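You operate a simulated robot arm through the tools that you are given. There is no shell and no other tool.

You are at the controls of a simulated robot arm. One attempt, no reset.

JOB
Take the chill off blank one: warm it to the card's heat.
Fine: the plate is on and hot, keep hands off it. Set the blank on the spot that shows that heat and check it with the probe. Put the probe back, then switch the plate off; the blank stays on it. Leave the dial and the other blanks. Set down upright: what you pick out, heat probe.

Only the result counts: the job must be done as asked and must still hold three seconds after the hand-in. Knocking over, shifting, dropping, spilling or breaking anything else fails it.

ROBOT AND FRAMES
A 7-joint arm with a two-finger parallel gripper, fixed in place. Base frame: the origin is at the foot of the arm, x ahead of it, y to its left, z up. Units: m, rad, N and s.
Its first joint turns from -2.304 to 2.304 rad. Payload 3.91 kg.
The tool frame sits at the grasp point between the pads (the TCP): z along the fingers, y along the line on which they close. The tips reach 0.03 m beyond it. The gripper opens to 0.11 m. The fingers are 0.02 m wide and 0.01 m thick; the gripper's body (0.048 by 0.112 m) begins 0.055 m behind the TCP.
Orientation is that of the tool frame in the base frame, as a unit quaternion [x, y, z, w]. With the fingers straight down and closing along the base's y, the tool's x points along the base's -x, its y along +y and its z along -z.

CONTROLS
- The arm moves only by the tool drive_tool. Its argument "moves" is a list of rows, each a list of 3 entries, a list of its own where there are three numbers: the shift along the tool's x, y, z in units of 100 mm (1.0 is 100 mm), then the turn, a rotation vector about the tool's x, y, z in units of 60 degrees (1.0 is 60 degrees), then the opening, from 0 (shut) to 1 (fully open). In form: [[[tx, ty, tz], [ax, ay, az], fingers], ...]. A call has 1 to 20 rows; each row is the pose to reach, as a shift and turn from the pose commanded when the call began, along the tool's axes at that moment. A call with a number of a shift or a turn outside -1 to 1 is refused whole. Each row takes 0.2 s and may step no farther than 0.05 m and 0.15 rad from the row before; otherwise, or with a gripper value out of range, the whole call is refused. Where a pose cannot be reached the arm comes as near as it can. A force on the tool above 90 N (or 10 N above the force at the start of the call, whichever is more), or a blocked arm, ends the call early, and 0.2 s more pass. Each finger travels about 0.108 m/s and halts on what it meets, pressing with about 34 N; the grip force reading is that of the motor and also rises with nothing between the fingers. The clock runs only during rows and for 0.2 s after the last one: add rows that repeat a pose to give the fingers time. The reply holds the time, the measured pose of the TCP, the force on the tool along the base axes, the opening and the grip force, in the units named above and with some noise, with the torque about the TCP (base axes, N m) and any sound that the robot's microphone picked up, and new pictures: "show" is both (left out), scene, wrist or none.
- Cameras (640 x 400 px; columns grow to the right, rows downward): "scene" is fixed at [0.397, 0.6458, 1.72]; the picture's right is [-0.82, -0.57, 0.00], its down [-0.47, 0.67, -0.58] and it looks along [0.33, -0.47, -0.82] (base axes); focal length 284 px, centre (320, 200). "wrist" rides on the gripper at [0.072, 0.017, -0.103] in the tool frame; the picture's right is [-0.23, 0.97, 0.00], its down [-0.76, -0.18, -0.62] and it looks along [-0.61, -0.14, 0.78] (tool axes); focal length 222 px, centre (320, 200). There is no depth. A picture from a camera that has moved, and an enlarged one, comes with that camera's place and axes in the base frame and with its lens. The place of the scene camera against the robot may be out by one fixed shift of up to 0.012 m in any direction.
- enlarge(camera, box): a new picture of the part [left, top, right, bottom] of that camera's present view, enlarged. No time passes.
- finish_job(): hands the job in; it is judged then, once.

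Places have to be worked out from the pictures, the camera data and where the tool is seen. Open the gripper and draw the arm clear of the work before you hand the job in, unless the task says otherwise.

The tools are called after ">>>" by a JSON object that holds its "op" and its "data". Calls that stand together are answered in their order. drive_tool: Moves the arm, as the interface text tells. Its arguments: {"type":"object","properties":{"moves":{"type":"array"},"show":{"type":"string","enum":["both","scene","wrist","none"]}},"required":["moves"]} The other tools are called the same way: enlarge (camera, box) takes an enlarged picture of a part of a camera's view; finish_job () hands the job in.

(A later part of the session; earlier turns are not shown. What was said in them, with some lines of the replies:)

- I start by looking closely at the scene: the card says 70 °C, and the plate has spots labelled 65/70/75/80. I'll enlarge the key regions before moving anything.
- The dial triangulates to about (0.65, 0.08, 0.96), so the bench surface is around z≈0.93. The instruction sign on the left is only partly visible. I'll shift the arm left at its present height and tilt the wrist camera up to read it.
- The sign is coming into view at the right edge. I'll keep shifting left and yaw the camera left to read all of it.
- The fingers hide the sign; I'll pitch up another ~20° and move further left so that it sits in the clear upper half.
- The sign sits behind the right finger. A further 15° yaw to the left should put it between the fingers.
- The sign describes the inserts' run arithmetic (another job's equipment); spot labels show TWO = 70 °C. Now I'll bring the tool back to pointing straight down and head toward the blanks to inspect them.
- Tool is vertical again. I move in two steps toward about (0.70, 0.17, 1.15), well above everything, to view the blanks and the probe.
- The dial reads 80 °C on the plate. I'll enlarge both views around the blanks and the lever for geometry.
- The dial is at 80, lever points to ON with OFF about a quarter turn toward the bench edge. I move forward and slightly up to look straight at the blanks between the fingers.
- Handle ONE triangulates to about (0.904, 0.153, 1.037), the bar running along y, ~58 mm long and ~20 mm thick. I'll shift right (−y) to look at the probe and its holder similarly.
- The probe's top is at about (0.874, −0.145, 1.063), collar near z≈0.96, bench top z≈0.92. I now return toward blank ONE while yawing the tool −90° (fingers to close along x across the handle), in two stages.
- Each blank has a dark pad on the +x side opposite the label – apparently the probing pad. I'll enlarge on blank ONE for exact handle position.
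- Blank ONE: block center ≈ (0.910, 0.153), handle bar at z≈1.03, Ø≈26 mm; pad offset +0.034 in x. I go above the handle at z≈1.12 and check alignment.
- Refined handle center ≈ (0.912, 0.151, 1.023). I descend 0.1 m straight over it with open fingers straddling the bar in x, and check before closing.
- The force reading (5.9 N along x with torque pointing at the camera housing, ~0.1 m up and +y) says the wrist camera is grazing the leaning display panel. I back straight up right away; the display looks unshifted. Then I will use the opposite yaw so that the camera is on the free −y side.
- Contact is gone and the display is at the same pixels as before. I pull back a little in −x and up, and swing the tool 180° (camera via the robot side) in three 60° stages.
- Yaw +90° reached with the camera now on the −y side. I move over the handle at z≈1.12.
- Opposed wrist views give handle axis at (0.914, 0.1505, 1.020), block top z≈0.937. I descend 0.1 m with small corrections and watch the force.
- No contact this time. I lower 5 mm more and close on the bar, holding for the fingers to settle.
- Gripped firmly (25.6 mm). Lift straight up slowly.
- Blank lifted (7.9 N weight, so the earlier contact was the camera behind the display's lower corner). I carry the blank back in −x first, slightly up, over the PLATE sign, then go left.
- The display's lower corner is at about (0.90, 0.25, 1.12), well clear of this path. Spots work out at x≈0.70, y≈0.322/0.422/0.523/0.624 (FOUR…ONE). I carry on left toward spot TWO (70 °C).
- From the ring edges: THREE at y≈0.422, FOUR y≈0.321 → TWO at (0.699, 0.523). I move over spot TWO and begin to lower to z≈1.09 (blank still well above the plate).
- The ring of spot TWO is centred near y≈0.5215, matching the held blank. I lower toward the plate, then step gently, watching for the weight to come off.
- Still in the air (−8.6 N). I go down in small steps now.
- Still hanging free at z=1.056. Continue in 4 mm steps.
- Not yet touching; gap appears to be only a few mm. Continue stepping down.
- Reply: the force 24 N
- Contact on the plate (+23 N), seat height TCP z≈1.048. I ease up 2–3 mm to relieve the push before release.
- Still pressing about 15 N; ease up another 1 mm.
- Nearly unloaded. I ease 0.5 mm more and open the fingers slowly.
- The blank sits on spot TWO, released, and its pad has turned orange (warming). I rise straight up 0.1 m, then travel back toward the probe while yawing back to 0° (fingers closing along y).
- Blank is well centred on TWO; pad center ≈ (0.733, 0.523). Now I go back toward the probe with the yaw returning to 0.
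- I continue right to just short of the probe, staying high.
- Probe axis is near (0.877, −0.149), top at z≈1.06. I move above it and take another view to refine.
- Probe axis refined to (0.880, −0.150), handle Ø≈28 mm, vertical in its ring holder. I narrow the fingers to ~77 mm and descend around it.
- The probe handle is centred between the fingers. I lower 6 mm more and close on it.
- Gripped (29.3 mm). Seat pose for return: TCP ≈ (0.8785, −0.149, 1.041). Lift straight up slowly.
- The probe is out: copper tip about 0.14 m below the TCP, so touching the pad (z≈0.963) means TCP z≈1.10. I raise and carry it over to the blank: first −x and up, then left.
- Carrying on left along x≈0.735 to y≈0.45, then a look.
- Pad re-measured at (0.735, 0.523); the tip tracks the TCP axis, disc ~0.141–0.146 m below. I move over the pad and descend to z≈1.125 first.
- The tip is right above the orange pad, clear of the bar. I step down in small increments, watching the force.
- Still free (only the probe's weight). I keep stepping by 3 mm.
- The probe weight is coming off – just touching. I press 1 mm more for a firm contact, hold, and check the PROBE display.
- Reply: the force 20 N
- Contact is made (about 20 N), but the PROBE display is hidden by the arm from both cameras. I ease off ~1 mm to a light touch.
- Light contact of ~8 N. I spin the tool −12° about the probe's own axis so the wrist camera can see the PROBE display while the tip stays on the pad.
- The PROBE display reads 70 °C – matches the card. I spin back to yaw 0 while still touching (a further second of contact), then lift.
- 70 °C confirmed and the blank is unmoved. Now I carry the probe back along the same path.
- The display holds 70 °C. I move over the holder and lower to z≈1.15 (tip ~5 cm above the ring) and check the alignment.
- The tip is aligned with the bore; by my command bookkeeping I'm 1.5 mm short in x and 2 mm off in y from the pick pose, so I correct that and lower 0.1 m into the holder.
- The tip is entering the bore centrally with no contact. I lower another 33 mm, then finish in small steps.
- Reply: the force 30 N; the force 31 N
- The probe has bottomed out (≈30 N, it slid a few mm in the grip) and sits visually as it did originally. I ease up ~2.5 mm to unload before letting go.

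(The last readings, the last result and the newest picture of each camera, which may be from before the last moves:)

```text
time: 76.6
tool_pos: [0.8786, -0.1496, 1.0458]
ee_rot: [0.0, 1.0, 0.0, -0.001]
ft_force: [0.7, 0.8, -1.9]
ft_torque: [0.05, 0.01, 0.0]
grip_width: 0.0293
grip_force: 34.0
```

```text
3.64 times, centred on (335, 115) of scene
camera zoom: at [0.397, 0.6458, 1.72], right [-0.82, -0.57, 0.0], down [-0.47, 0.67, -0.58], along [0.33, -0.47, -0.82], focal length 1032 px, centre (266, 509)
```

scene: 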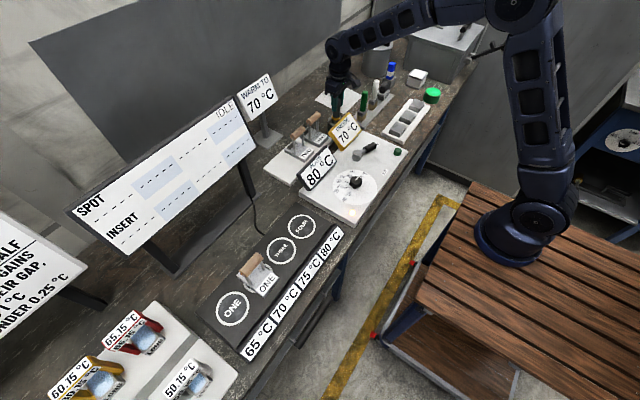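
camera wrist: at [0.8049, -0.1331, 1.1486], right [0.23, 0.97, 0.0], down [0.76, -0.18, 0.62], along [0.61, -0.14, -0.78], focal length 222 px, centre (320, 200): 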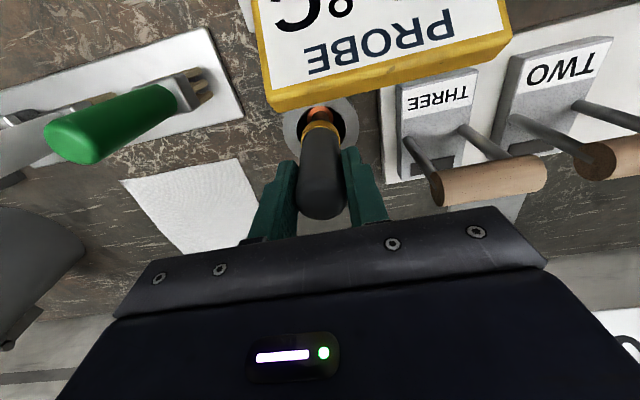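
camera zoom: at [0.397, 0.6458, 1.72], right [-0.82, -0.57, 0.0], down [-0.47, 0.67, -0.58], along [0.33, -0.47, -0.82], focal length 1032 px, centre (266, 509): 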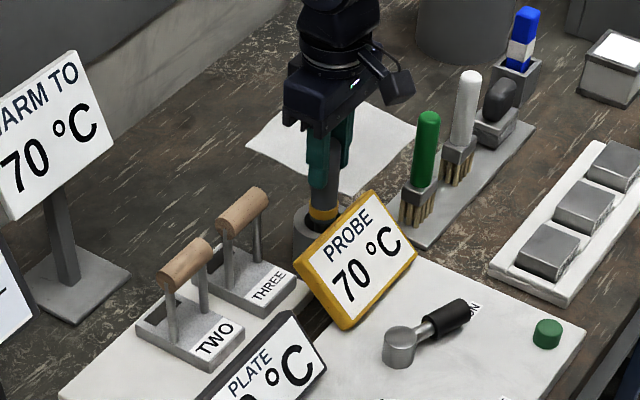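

Unloaded and the collar is at its original height. I lower 1 mm to rest it and open gently.

>>> {"op": "drive_tool", "data": {"moves": [[[0, 0, 0.008], [0, 0, 0], 0], [[0, 0, 0.008], [0, 0, 0], 0.28], [[0, 0, 0.008], [0, 0, 0], 0.34], [[0, 0, 0.008], [0, 0, 0], 0.5], [[0, 0, 0.008], [0, 0, 0], 0.65], [[0, 0, 0.008], [0, 0, 0], 0.65]], "show": "both"}}

>>> {"op": "enlarge", "data": {"camera": "scene", "box": [270, 60, 400, 170]}}

>>> {"op": "enlarge", "data": {"camera": "wrist", "box": [200, 60, 440, 210]}}

```text
time: 78.0
tool_pos: [0.8786, -0.151, 1.0466]
ee_rot: [0.0, 1.0, 0.0, 0.0]
ft_force: [0.5, -0.7, -0.8]
ft_torque: [0.01, 0.01, -0.01]
grip_width: 0.0713
grip_force: 0.1
camera wrist: at [0.8053, -0.1328, 1.15], right [0.23, 0.97, 0.0], down [0.76, -0.18, 0.62], along [0.61, -0.14, -0.78], focal length 222 px, centre (320, 200)
```

scene: 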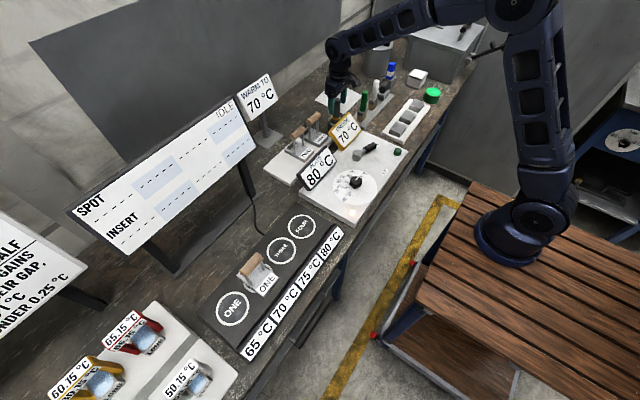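
wrist: 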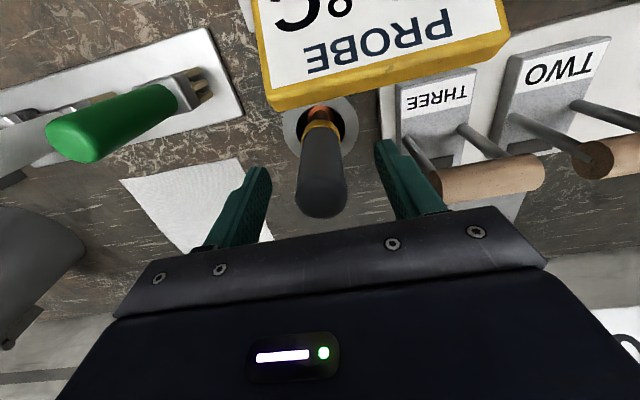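

```text
3.64 times, centred on (335, 115) of scene
camera zoom: at [0.397, 0.6458, 1.72], right [-0.82, -0.57, 0.0], down [-0.47, 0.67, -0.58], along [0.33, -0.47, -0.82], focal length 1032 px, centre (266, 509)
```

zoom: 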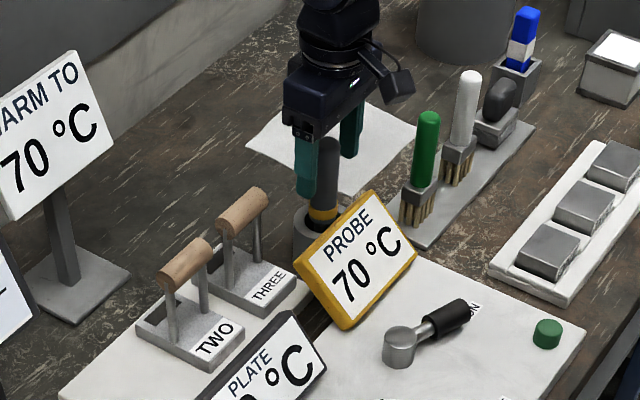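

```text
2.67 times, centred on (320, 135) of wrist
camera zoom: at [0.8053, -0.1328, 1.15], right [0.23, 0.97, 0.0], down [0.76, -0.18, 0.62], along [0.61, -0.14, -0.78], focal length 592 px, centre (320, 373)
```

zoom: 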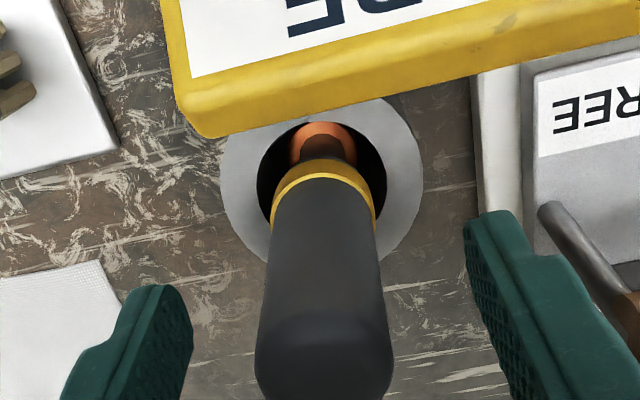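

The probe stands upright in its holder exactly as before. I rise straight up, close the fingers, and move to view the lever.

>>> {"op": "drive_tool", "data": {"moves": [[[0, 0, -0.15], [0, 0, 0], 0.65], [[0, 0, -0.4], [0, 0, 0], 0.65], [[0, 0, -0.7], [0, 0, 0], 0.65], [[0, 0, -1.0], [0, 0, 0], 0.65]], "show": "none"}}

>>> {"op": "drive_tool", "data": {"moves": [[[0.3, 0.2, 0], [0, 0, 0], 0.4], [[0.65, 0.45, 0], [0, 0, 0], 0.2], [[1.0, 0.7, 0], [0, 0, 0], 0], [[1.0, 0.7, 0], [0, 0, 0], 0]], "show": "none"}}

>>> {"op": "drive_tool", "data": {"moves": [[[0.4, 0, 0], [0, 0, 0], 0], [[0.8, 0, 0], [0, 0, 0], 0], [[1.0, 0, 0], [0, 0, 0], 0], [[1.0, 0, 0], [0, 0, 0], 0]], "show": "both"}}

>>> {"op": "enlarge", "data": {"camera": "wrist", "box": [160, 40, 400, 210]}}

>>> {"op": "enlarge", "data": {"camera": "scene", "box": [300, 80, 430, 230]}}

```text
time: 79.0
tool_pos: [0.8782, -0.1502, 1.1439]
ee_rot: [0.0, 1.0, 0.0, 0.001]
ft_force: [1.0, -0.1, -0.1]
ft_torque: [-0.02, 0.02, -0.03]
grip_width: 0.0714
grip_force: 0.0
```

```text
time: 80.0
tool_pos: [0.7783, -0.0808, 1.1433]
ee_rot: [0.0, 1.0, 0.0, 0.0]
ft_force: [0.5, 0.6, -0.8]
ft_torque: [0.01, 0.01, 0.0]
grip_width: 0.0
grip_force: 34.3
```

```text
time: 81.0
tool_pos: [0.6802, -0.0797, 1.1452]
ee_rot: [-0.001, 1.0, 0.0, 0.0]
ft_force: [0.0, 0.5, 0.1]
ft_torque: [0.01, 0.03, 0.01]
grip_width: 0.0
grip_force: 33.8
camera wrist: at [0.6057, -0.062, 1.2496], right [0.23, 0.97, 0.0], down [0.76, -0.18, 0.62], along [0.61, -0.14, -0.78], focal length 222 px, centre (320, 200)
```

scene: 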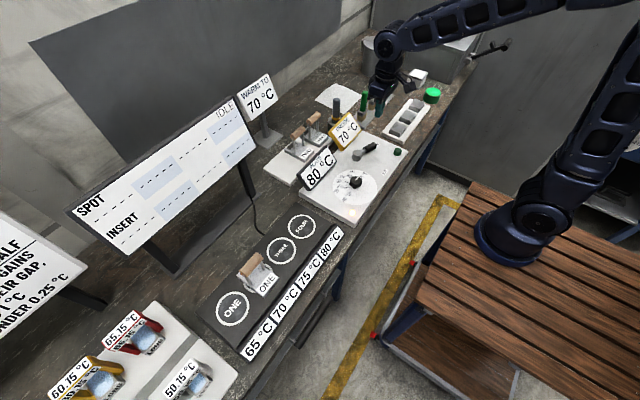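
wrist: 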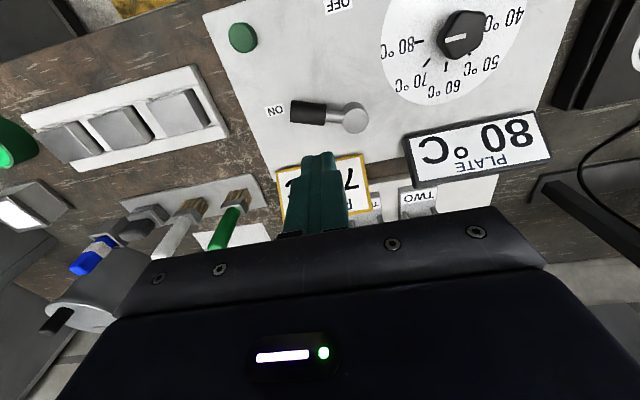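

```text
2.35 times, centred on (280, 125) of wrist
camera zoom: at [0.6057, -0.062, 1.2496], right [0.23, 0.97, 0.0], down [0.76, -0.18, 0.62], along [0.61, -0.14, -0.78], focal length 523 px, centre (414, 376)
```

zoom: 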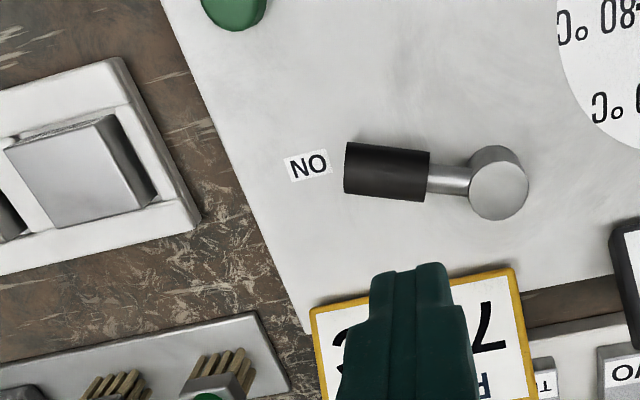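

```text
2.67 times, centred on (365, 155) of scene
camera zoom: at [0.397, 0.6458, 1.72], right [-0.82, -0.57, 0.0], down [-0.47, 0.67, -0.58], along [0.33, -0.47, -0.82], focal length 757 px, centre (200, 320)
```

zoom: 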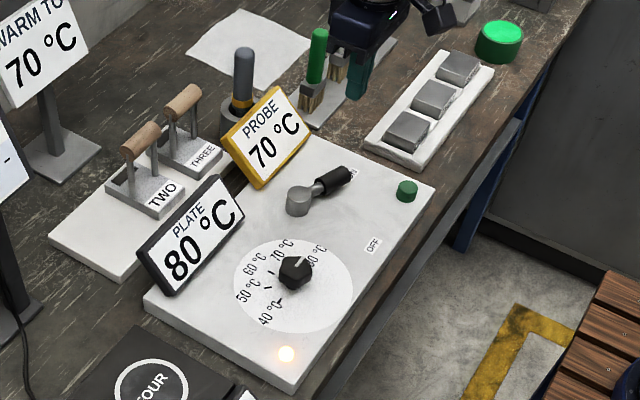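

Now a clear view: pivot ≈ (0.716, −0.040, top z 0.957), black grip out to ≈ (0.688, −0.121), i.e. pointing at ON (~252°); OFF is straight toward −x (180°). Panel surface z≈0.93. I'll go to the +x side of the grip with closed fingers, first to a height of 1.06.

>>> {"op": "drive_tool", "data": {"moves": [[[-0.26, -0.19, 0.2], [0, 0, 0], 0], [[-0.515, -0.376, 0.45], [0, 0, 0], 0], [[-0.515, -0.376, 0.85], [0, 0, 0], 0], [[-0.515, -0.376, 0.85], [0, 0, 0], 0]], "show": "both"}}

>>> {"op": "enlarge", "data": {"camera": "wrist", "box": [160, 0, 400, 200]}}

>>> {"op": "enlarge", "data": {"camera": "scene", "box": [320, 90, 430, 200]}}

```text
time: 82.0
tool_pos: [0.7307, -0.117, 1.0607]
ee_rot: [0.0, 1.0, 0.0, 0.0]
ft_force: [-0.1, 0.3, -0.3]
ft_torque: [-0.02, -0.03, 0.02]
grip_width: 0.0
grip_force: 33.5
camera wrist: at [0.6563, -0.0995, 1.1651], right [0.23, 0.97, 0.0], down [0.76, -0.18, 0.62], along [0.61, -0.14, -0.78], focal length 222 px, centre (320, 200)
```

scene: 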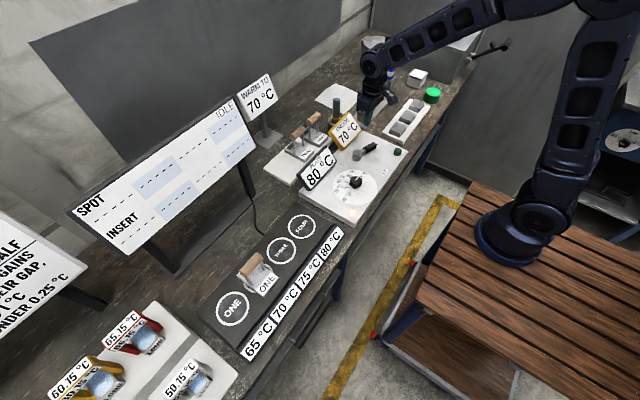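
wrist: 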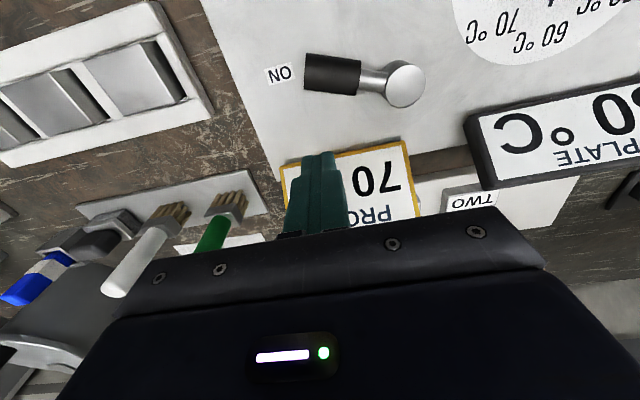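

```text
2.00 times, centred on (280, 100) of wrist
camera zoom: at [0.6563, -0.0995, 1.1651], right [0.23, 0.97, 0.0], down [0.76, -0.18, 0.62], along [0.61, -0.14, -0.78], focal length 444 px, centre (400, 400)
```

zoom: 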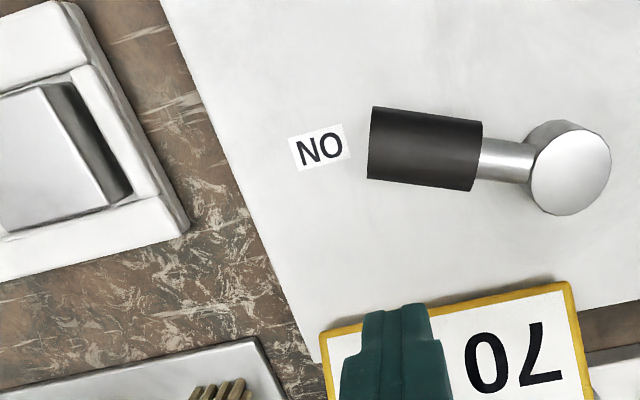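

```text
3.64 times, centred on (375, 145) of scene
camera zoom: at [0.397, 0.6458, 1.72], right [-0.82, -0.57, 0.0], down [-0.47, 0.67, -0.58], along [0.33, -0.47, -0.82], focal length 1032 px, centre (120, 400)
```

zoom: 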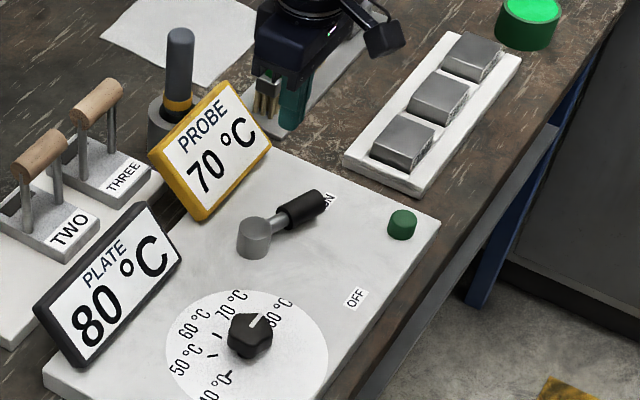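

Grip axis ≈ z 0.95, radius ~15 mm; the closed fingers are 41 mm to its +x side. I descend beside it to TCP z≈0.978 (tips ~17 mm above the panel).

>>> {"op": "drive_tool", "data": {"moves": [[[0, 0, 0.25], [0, 0, 0], 0], [[0, 0, 0.5], [0, 0, 0], 0], [[0, 0, 0.7], [0, 0, 0], 0], [[0, 0, 0.82], [0, 0, 0], 0], [[0, 0, 0.82], [0, 0, 0], 0]], "show": "both"}}

>>> {"op": "enlarge", "data": {"camera": "wrist", "box": [160, 0, 440, 200]}}

>>> {"op": "enlarge", "data": {"camera": "scene", "box": [320, 90, 430, 200]}}

```text
time: 83.2
tool_pos: [0.7306, -0.1179, 0.9789]
ee_rot: [-0.001, 1.0, 0.0, -0.001]
ft_force: [0.7, 0.9, -0.8]
ft_torque: [-0.02, -0.01, 0.01]
grip_width: 0.0
grip_force: 34.4
camera wrist: at [0.6576, -0.1005, 1.0825], right [0.23, 0.97, 0.0], down [0.76, -0.18, 0.62], along [0.61, -0.14, -0.78], focal length 222 px, centre (320, 200)
```

scene: 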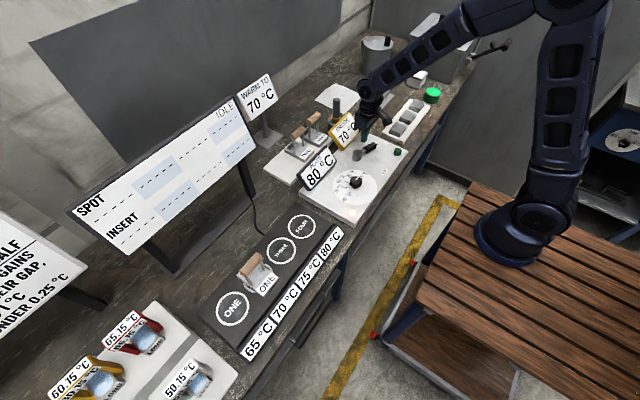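
wrist: 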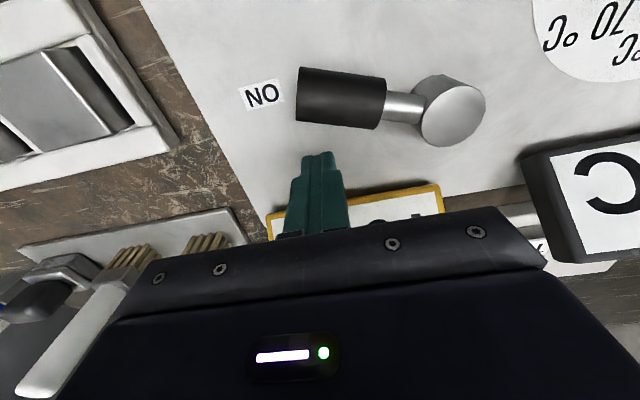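

```text
2.00 times, centred on (300, 100) of wrist
camera zoom: at [0.6576, -0.1005, 1.0825], right [0.23, 0.97, 0.0], down [0.76, -0.18, 0.62], along [0.61, -0.14, -0.78], focal length 444 px, centre (360, 400)
```

zoom: 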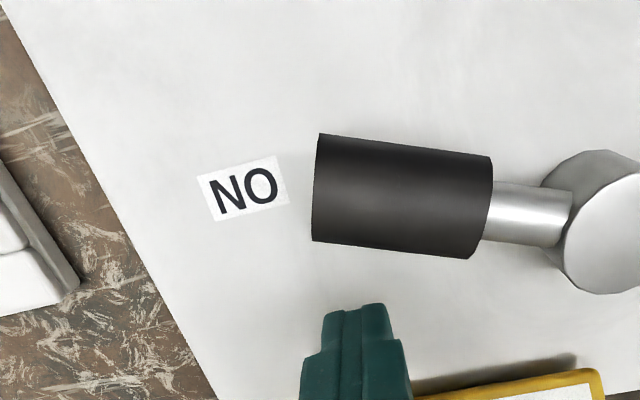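

```text
3.64 times, centred on (375, 145) of scene
camera zoom: at [0.397, 0.6458, 1.72], right [-0.82, -0.57, 0.0], down [-0.47, 0.67, -0.58], along [0.33, -0.47, -0.82], focal length 1032 px, centre (120, 400)
```

zoom: 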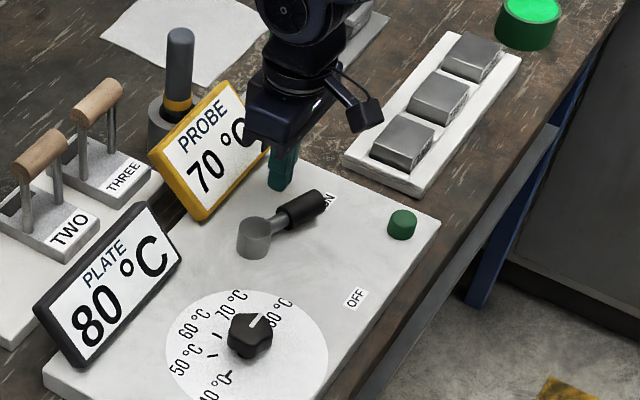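

The fingers are in place behind the grip. I sweep the lever clockwise along its arc, first about halfway, watching the force.

>>> {"op": "drive_tool", "data": {"moves": [[[0, 0, 0.04], [0, 0, 0], 0], [[0.141, 0.056, 0.04], [0, 0, 0], 0], [[0.235, 0.066, 0.04], [0, 0, 0], 0], [[0.327, 0.077, 0.04], [0, 0, 0], 0], [[0.415, 0.11, 0.04], [0, 0, 0], 0], [[0.502, 0.145, 0.04], [0, 0, 0], 0]], "show": "both"}}

>>> {"op": "enlarge", "data": {"camera": "wrist", "box": [160, 0, 440, 200]}}

>>> {"op": "enlarge", "data": {"camera": "scene", "box": [320, 90, 430, 200]}}

```text
time: 84.6
tool_pos: [0.6804, -0.103, 0.9762]
ee_rot: [0.0, 1.0, 0.001, 0.001]
ft_force: [-0.4, -0.3, 0.0]
ft_torque: [0.02, 0.01, -0.01]
grip_width: 0.0
grip_force: 34.0
camera wrist: at [0.6067, -0.0859, 1.0791], right [0.23, 0.97, 0.0], down [0.76, -0.18, 0.62], along [0.61, -0.14, -0.78], focal length 222 px, centre (320, 200)
```

scene: 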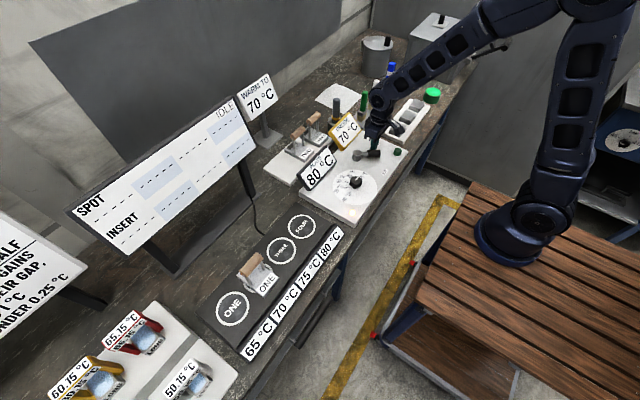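
wrist: 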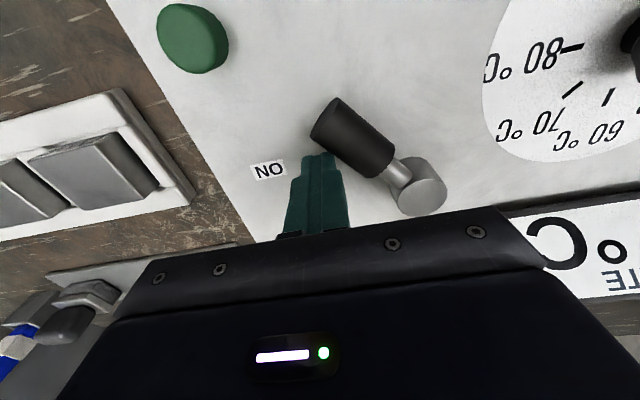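

```text
2.00 times, centred on (300, 100) of wrist
camera zoom: at [0.6067, -0.0859, 1.0791], right [0.23, 0.97, 0.0], down [0.76, -0.18, 0.62], along [0.61, -0.14, -0.78], focal length 444 px, centre (360, 400)
```

zoom: 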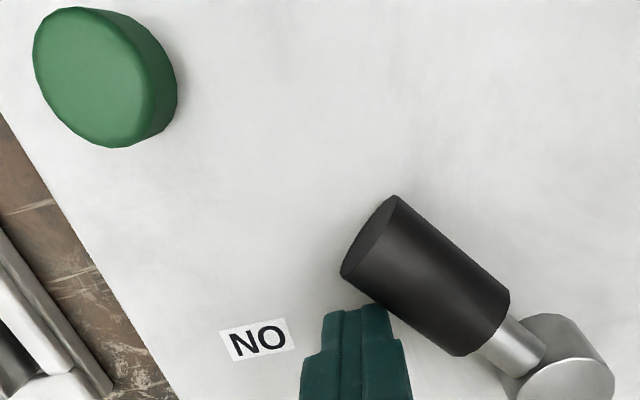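

```text
3.64 times, centred on (375, 145) of scene
camera zoom: at [0.397, 0.6458, 1.72], right [-0.82, -0.57, 0.0], down [-0.47, 0.67, -0.58], along [0.33, -0.47, -0.82], focal length 1032 px, centre (120, 400)
```

zoom: 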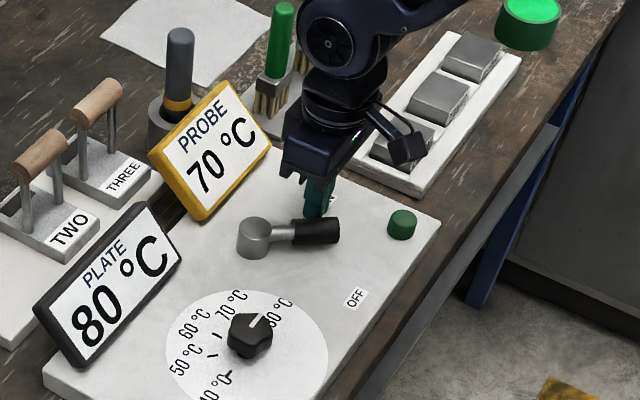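

The lever follows freely. I continue the arc to the OFF direction.

>>> {"op": "drive_tool", "data": {"moves": [[[0.075, 0.055, 0], [0, 0, 0], 0], [[0.151, 0.111, 0], [0, 0, 0], 0], [[0.21, 0.185, 0], [0, 0, 0], 0], [[0.269, 0.258, 0], [0, 0, 0], 0], [[0.3, 0.32, 0], [0, 0, 0], 0], [[0.324, 0.37, 0], [0, 0, 0], 0]], "show": "both"}}

>>> {"op": "enlarge", "data": {"camera": "wrist", "box": [160, 0, 440, 200]}}

>>> {"op": "enlarge", "data": {"camera": "scene", "box": [310, 90, 430, 230]}}

```text
time: 86.0
tool_pos: [0.6482, -0.067, 0.9746]
ee_rot: [0.0, 1.0, 0.0, 0.0]
ft_force: [0.5, -0.5, 0.0]
ft_torque: [-0.02, -0.01, -0.02]
grip_width: 0.0
grip_force: 34.1
camera wrist: at [0.5745, -0.0488, 1.0784], right [0.23, 0.97, 0.0], down [0.76, -0.18, 0.62], along [0.61, -0.14, -0.78], focal length 222 px, centre (320, 200)
```

scene: 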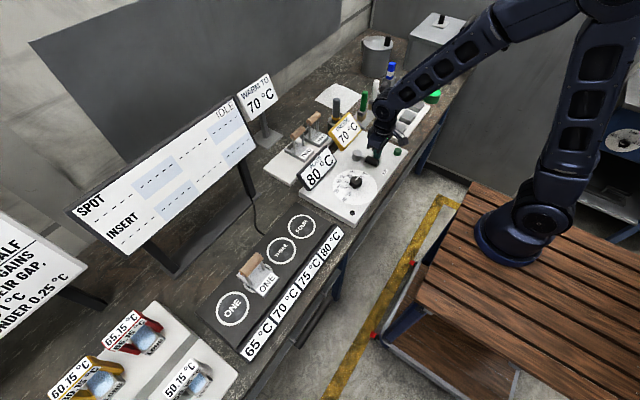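
wrist: 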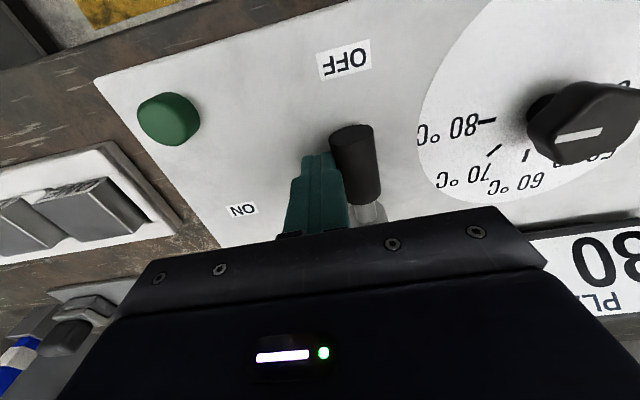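

```text
2.00 times, centred on (300, 100) of wrist
camera zoom: at [0.5745, -0.0488, 1.0784], right [0.23, 0.97, 0.0], down [0.76, -0.18, 0.62], along [0.61, -0.14, -0.78], focal length 444 px, centre (360, 400)
```

zoom: 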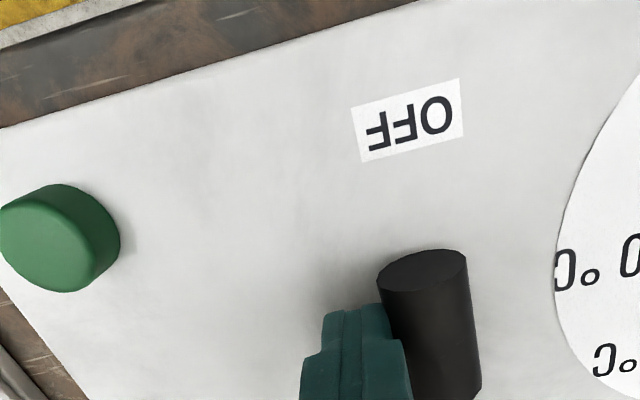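

```text
2.86 times, centred on (370, 160) of scene
camera zoom: at [0.397, 0.6458, 1.72], right [-0.82, -0.57, 0.0], down [-0.47, 0.67, -0.58], along [0.33, -0.47, -0.82], focal length 811 px, centre (177, 314)
```

zoom: 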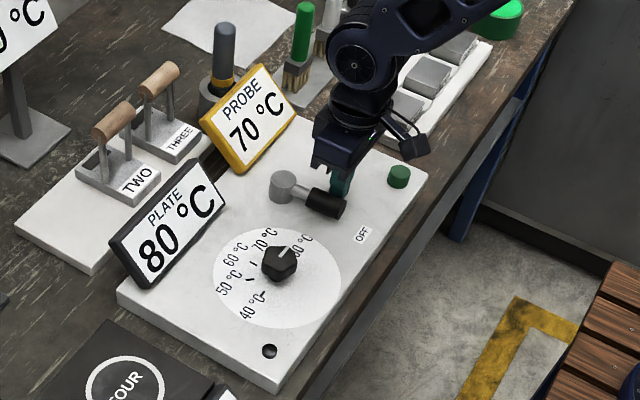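

The indicator lamp went dark – the plate is off, lever at ~181.5°. I nudge ~2.5 mm further to seat it fully toward OFF.

>>> {"op": "drive_tool", "data": {"moves": [[[0, 0.013, 0], [0, 0, 0], 0], [[0, 0.025, 0], [0, 0, 0], 0], [[0, 0.025, 0], [0, 0, 0], 0]], "show": "none"}}

```text
time: 86.8
tool_pos: [0.6483, -0.0638, 0.9745]
ee_rot: [-0.001, 1.0, 0.0, 0.0]
ft_force: [0.0, -0.5, 0.1]
ft_torque: [-0.03, 0.03, -0.02]
grip_width: 0.0
grip_force: 33.8
```

No resistance. I back the fingers off 12 mm in −y and lift straight up clear.

>>> {"op": "drive_tool", "data": {"moves": [[[0, -0.06, 0], [0, 0, 0], 0], [[0, -0.12, 0], [0, 0, 0], 0], [[0, -0.12, -0.3], [0, 0, 0], 0], [[0, -0.12, -0.65], [0, 0, 0], 0], [[0, -0.12, -1.0], [0, 0, 0], 0], [[0, -0.12, -1.0], [0, 0, 0], 0]], "show": "both"}}

>>> {"op": "enlarge", "data": {"camera": "scene", "box": [280, 70, 430, 240]}}

>>> {"op": "enlarge", "data": {"camera": "scene", "box": [180, 190, 350, 350]}}

>>> {"op": "enlarge", "data": {"camera": "wrist", "box": [160, 0, 440, 200]}}

```text
time: 88.2
tool_pos: [0.6473, -0.0751, 1.0745]
ee_rot: [0.0, 1.0, 0.001, 0.0]
ft_force: [0.2, 0.0, -0.8]
ft_torque: [0.01, -0.02, -0.01]
grip_width: 0.0002
grip_force: 33.7
camera wrist: at [0.5744, -0.0579, 1.1786], right [0.23, 0.97, 0.0], down [0.76, -0.18, 0.62], along [0.61, -0.14, -0.78], focal length 222 px, centre (320, 200)
```

scene: 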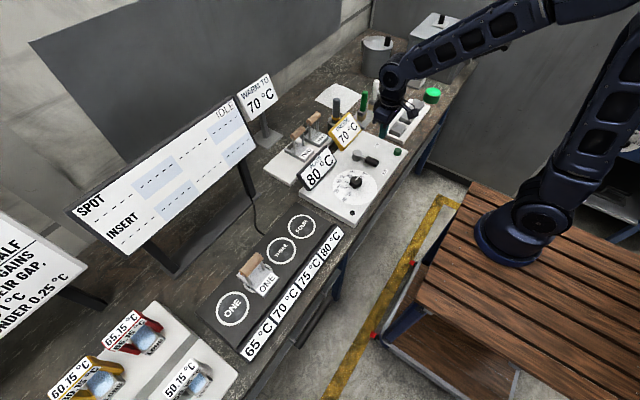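
wrist: 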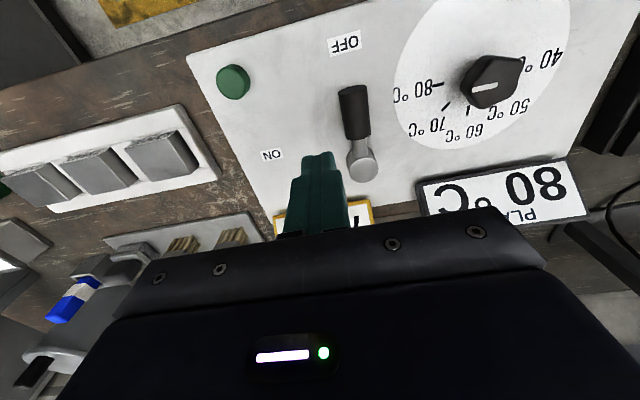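

```text
2.35 times, centred on (355, 155) of scene
camera zoom: at [0.397, 0.6458, 1.72], right [-0.82, -0.57, 0.0], down [-0.47, 0.67, -0.58], along [0.33, -0.47, -0.82], focal length 668 px, centre (238, 306)
```

zoom: 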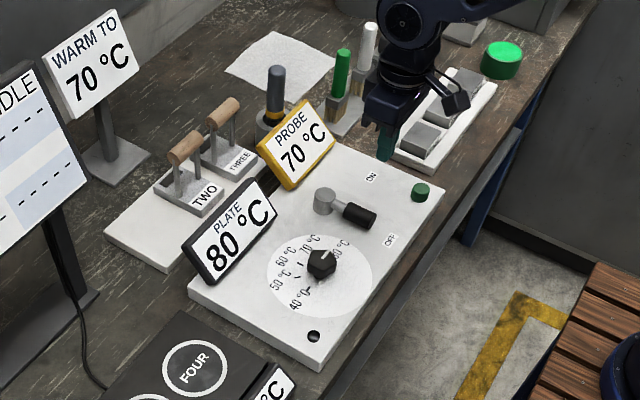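

```text
2.50 times, centred on (265, 270) of scene
camera zoom: at [0.397, 0.6458, 1.72], right [-0.82, -0.57, 0.0], down [-0.47, 0.67, -0.58], along [0.33, -0.47, -0.82], focal length 710 px, centre (458, 25)
```

zoom: 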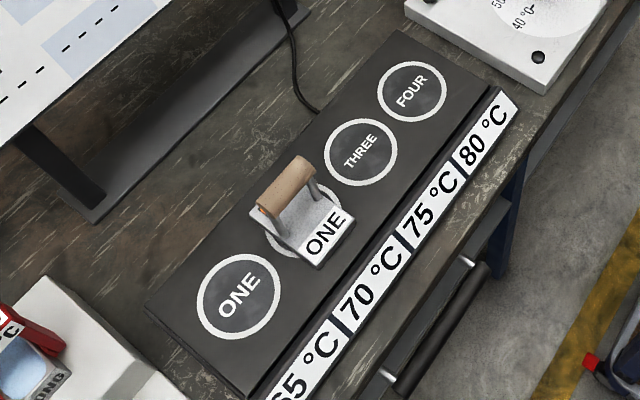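

```text
2.00 times, centred on (300, 100) of wrist
camera zoom: at [0.5744, -0.0579, 1.1786], right [0.23, 0.97, 0.0], down [0.76, -0.18, 0.62], along [0.61, -0.14, -0.78], focal length 444 px, centre (360, 400)
```

zoom: 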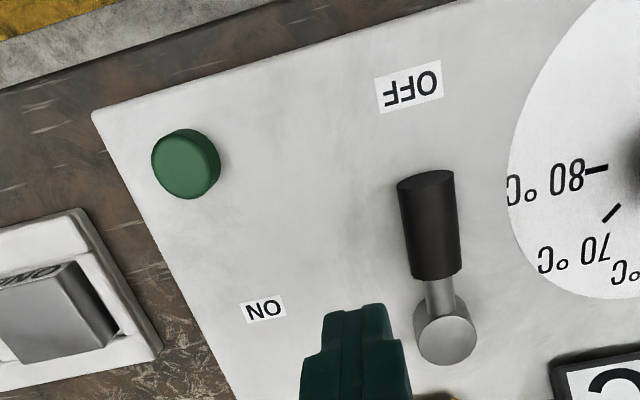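

Lever points to OFF, lamp is dark, probe upright in its holder, blank ONE on spot TWO, everything else in place. I raise the arm clear and open the gripper.

>>> {"op": "drive_tool", "data": {"moves": [[[0.2, 0, -0.3], [0, 0, 0], 0], [[0.4, 0, -0.6], [0, 0, 0], 0.2], [[0.6, 0, -0.9], [0, 0, 0], 0.6], [[0.7, 0, -1.0], [0, 0, 0], 1], [[0.7, 0, -1.0], [0, 0, 0], 1], [[0.7, 0, -1.0], [0, 0, 0], 1]], "show": "both"}}

>>> {"op": "enlarge", "data": {"camera": "scene", "box": [280, 70, 430, 240]}}

>>> {"op": "enlarge", "data": {"camera": "scene", "box": [50, 60, 290, 260]}}

```text
time: 89.6
tool_pos: [0.5797, -0.0749, 1.1741]
ee_rot: [0.0, 1.0, 0.0, 0.0]
ft_force: [-0.7, -0.3, 0.1]
ft_torque: [-0.01, 0.0, 0.06]
grip_width: 0.11
grip_force: 0.1
camera wrist: at [0.5065, -0.0572, 1.2779], right [0.23, 0.97, 0.0], down [0.76, -0.18, 0.62], along [0.61, -0.14, -0.78], focal length 222 px, centre (320, 200)
```

scene: 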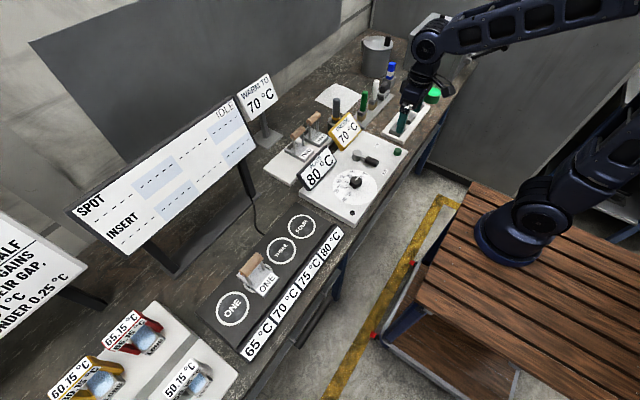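
wrist: 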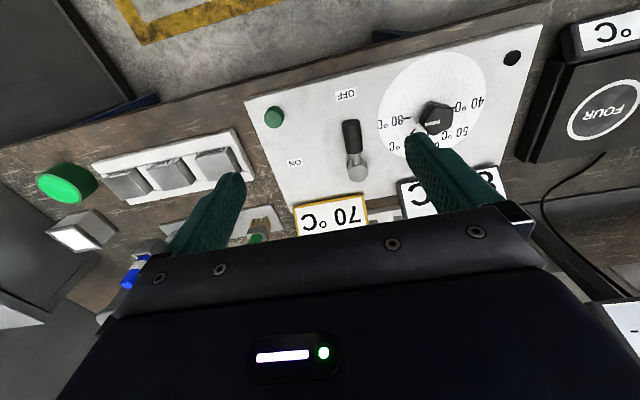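

```text
2.35 times, centred on (355, 155) of scene
camera zoom: at [0.397, 0.6458, 1.72], right [-0.82, -0.57, 0.0], down [-0.47, 0.67, -0.58], along [0.33, -0.47, -0.82], focal length 668 px, centre (238, 306)
```

zoom: 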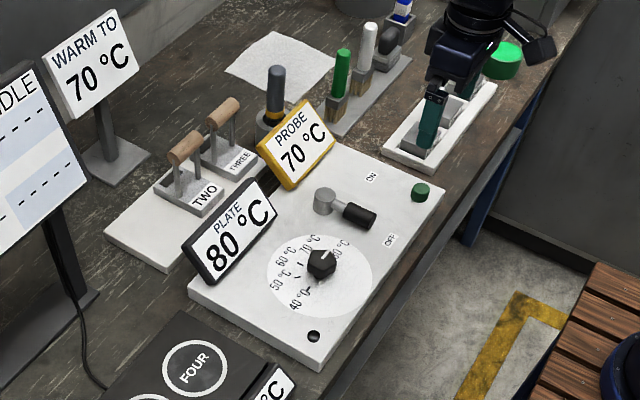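

```text
2.00 times, centred on (170, 160) of scene
camera zoom: at [0.397, 0.6458, 1.72], right [-0.82, -0.57, 0.0], down [-0.47, 0.67, -0.58], along [0.33, -0.47, -0.82], focal length 568 px, centre (620, 280)
```

zoom: 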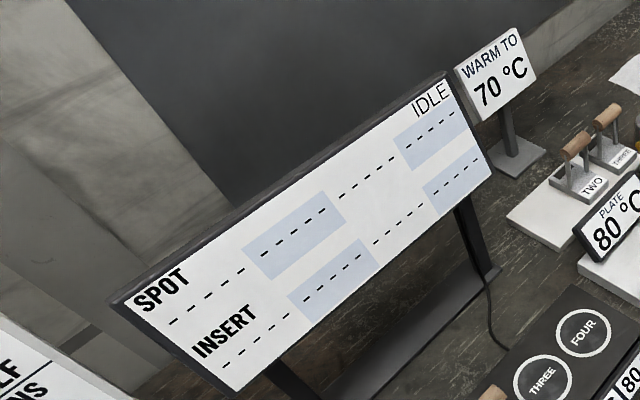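

Everything checks out: blank ONE on spot TWO (70 °C, confirmed by the probe), probe back upright, plate off, dial and other blanks untouched, display unshifted, gripper open and clear. I hand the job in.

>>> {"op": "finish_job", "data": {}}

```text
The job is handed in.
```

The job is handed in, and the final pictures show everything as asked. I haven't seen a pass or fail result.

- **Blank one:** it stands upright on spot TWO, the one labelled 70 °C to match the card. It stays on the plate.
- **Probe check:** I touched the probe to the pad on the blank and the PROBE display read 70 °C. The probe is back upright in its holder.
- **Plate:** I swung the lever from ON to OFF and the indicator lamp went dark. The PLATE display still showed 80 °C when I handed in.
- **Left alone:** the dial and the other two blanks were not touched.
- **Arm:** the gripper is open and the arm is clear of the bench.

**Contact to know about:** on the first approach to blank one, the wrist camera touched the display panel beside it with about 6 N. I backed off at once and picked up the blank from the other side. The panel looked unmoved in the pictures before and after.
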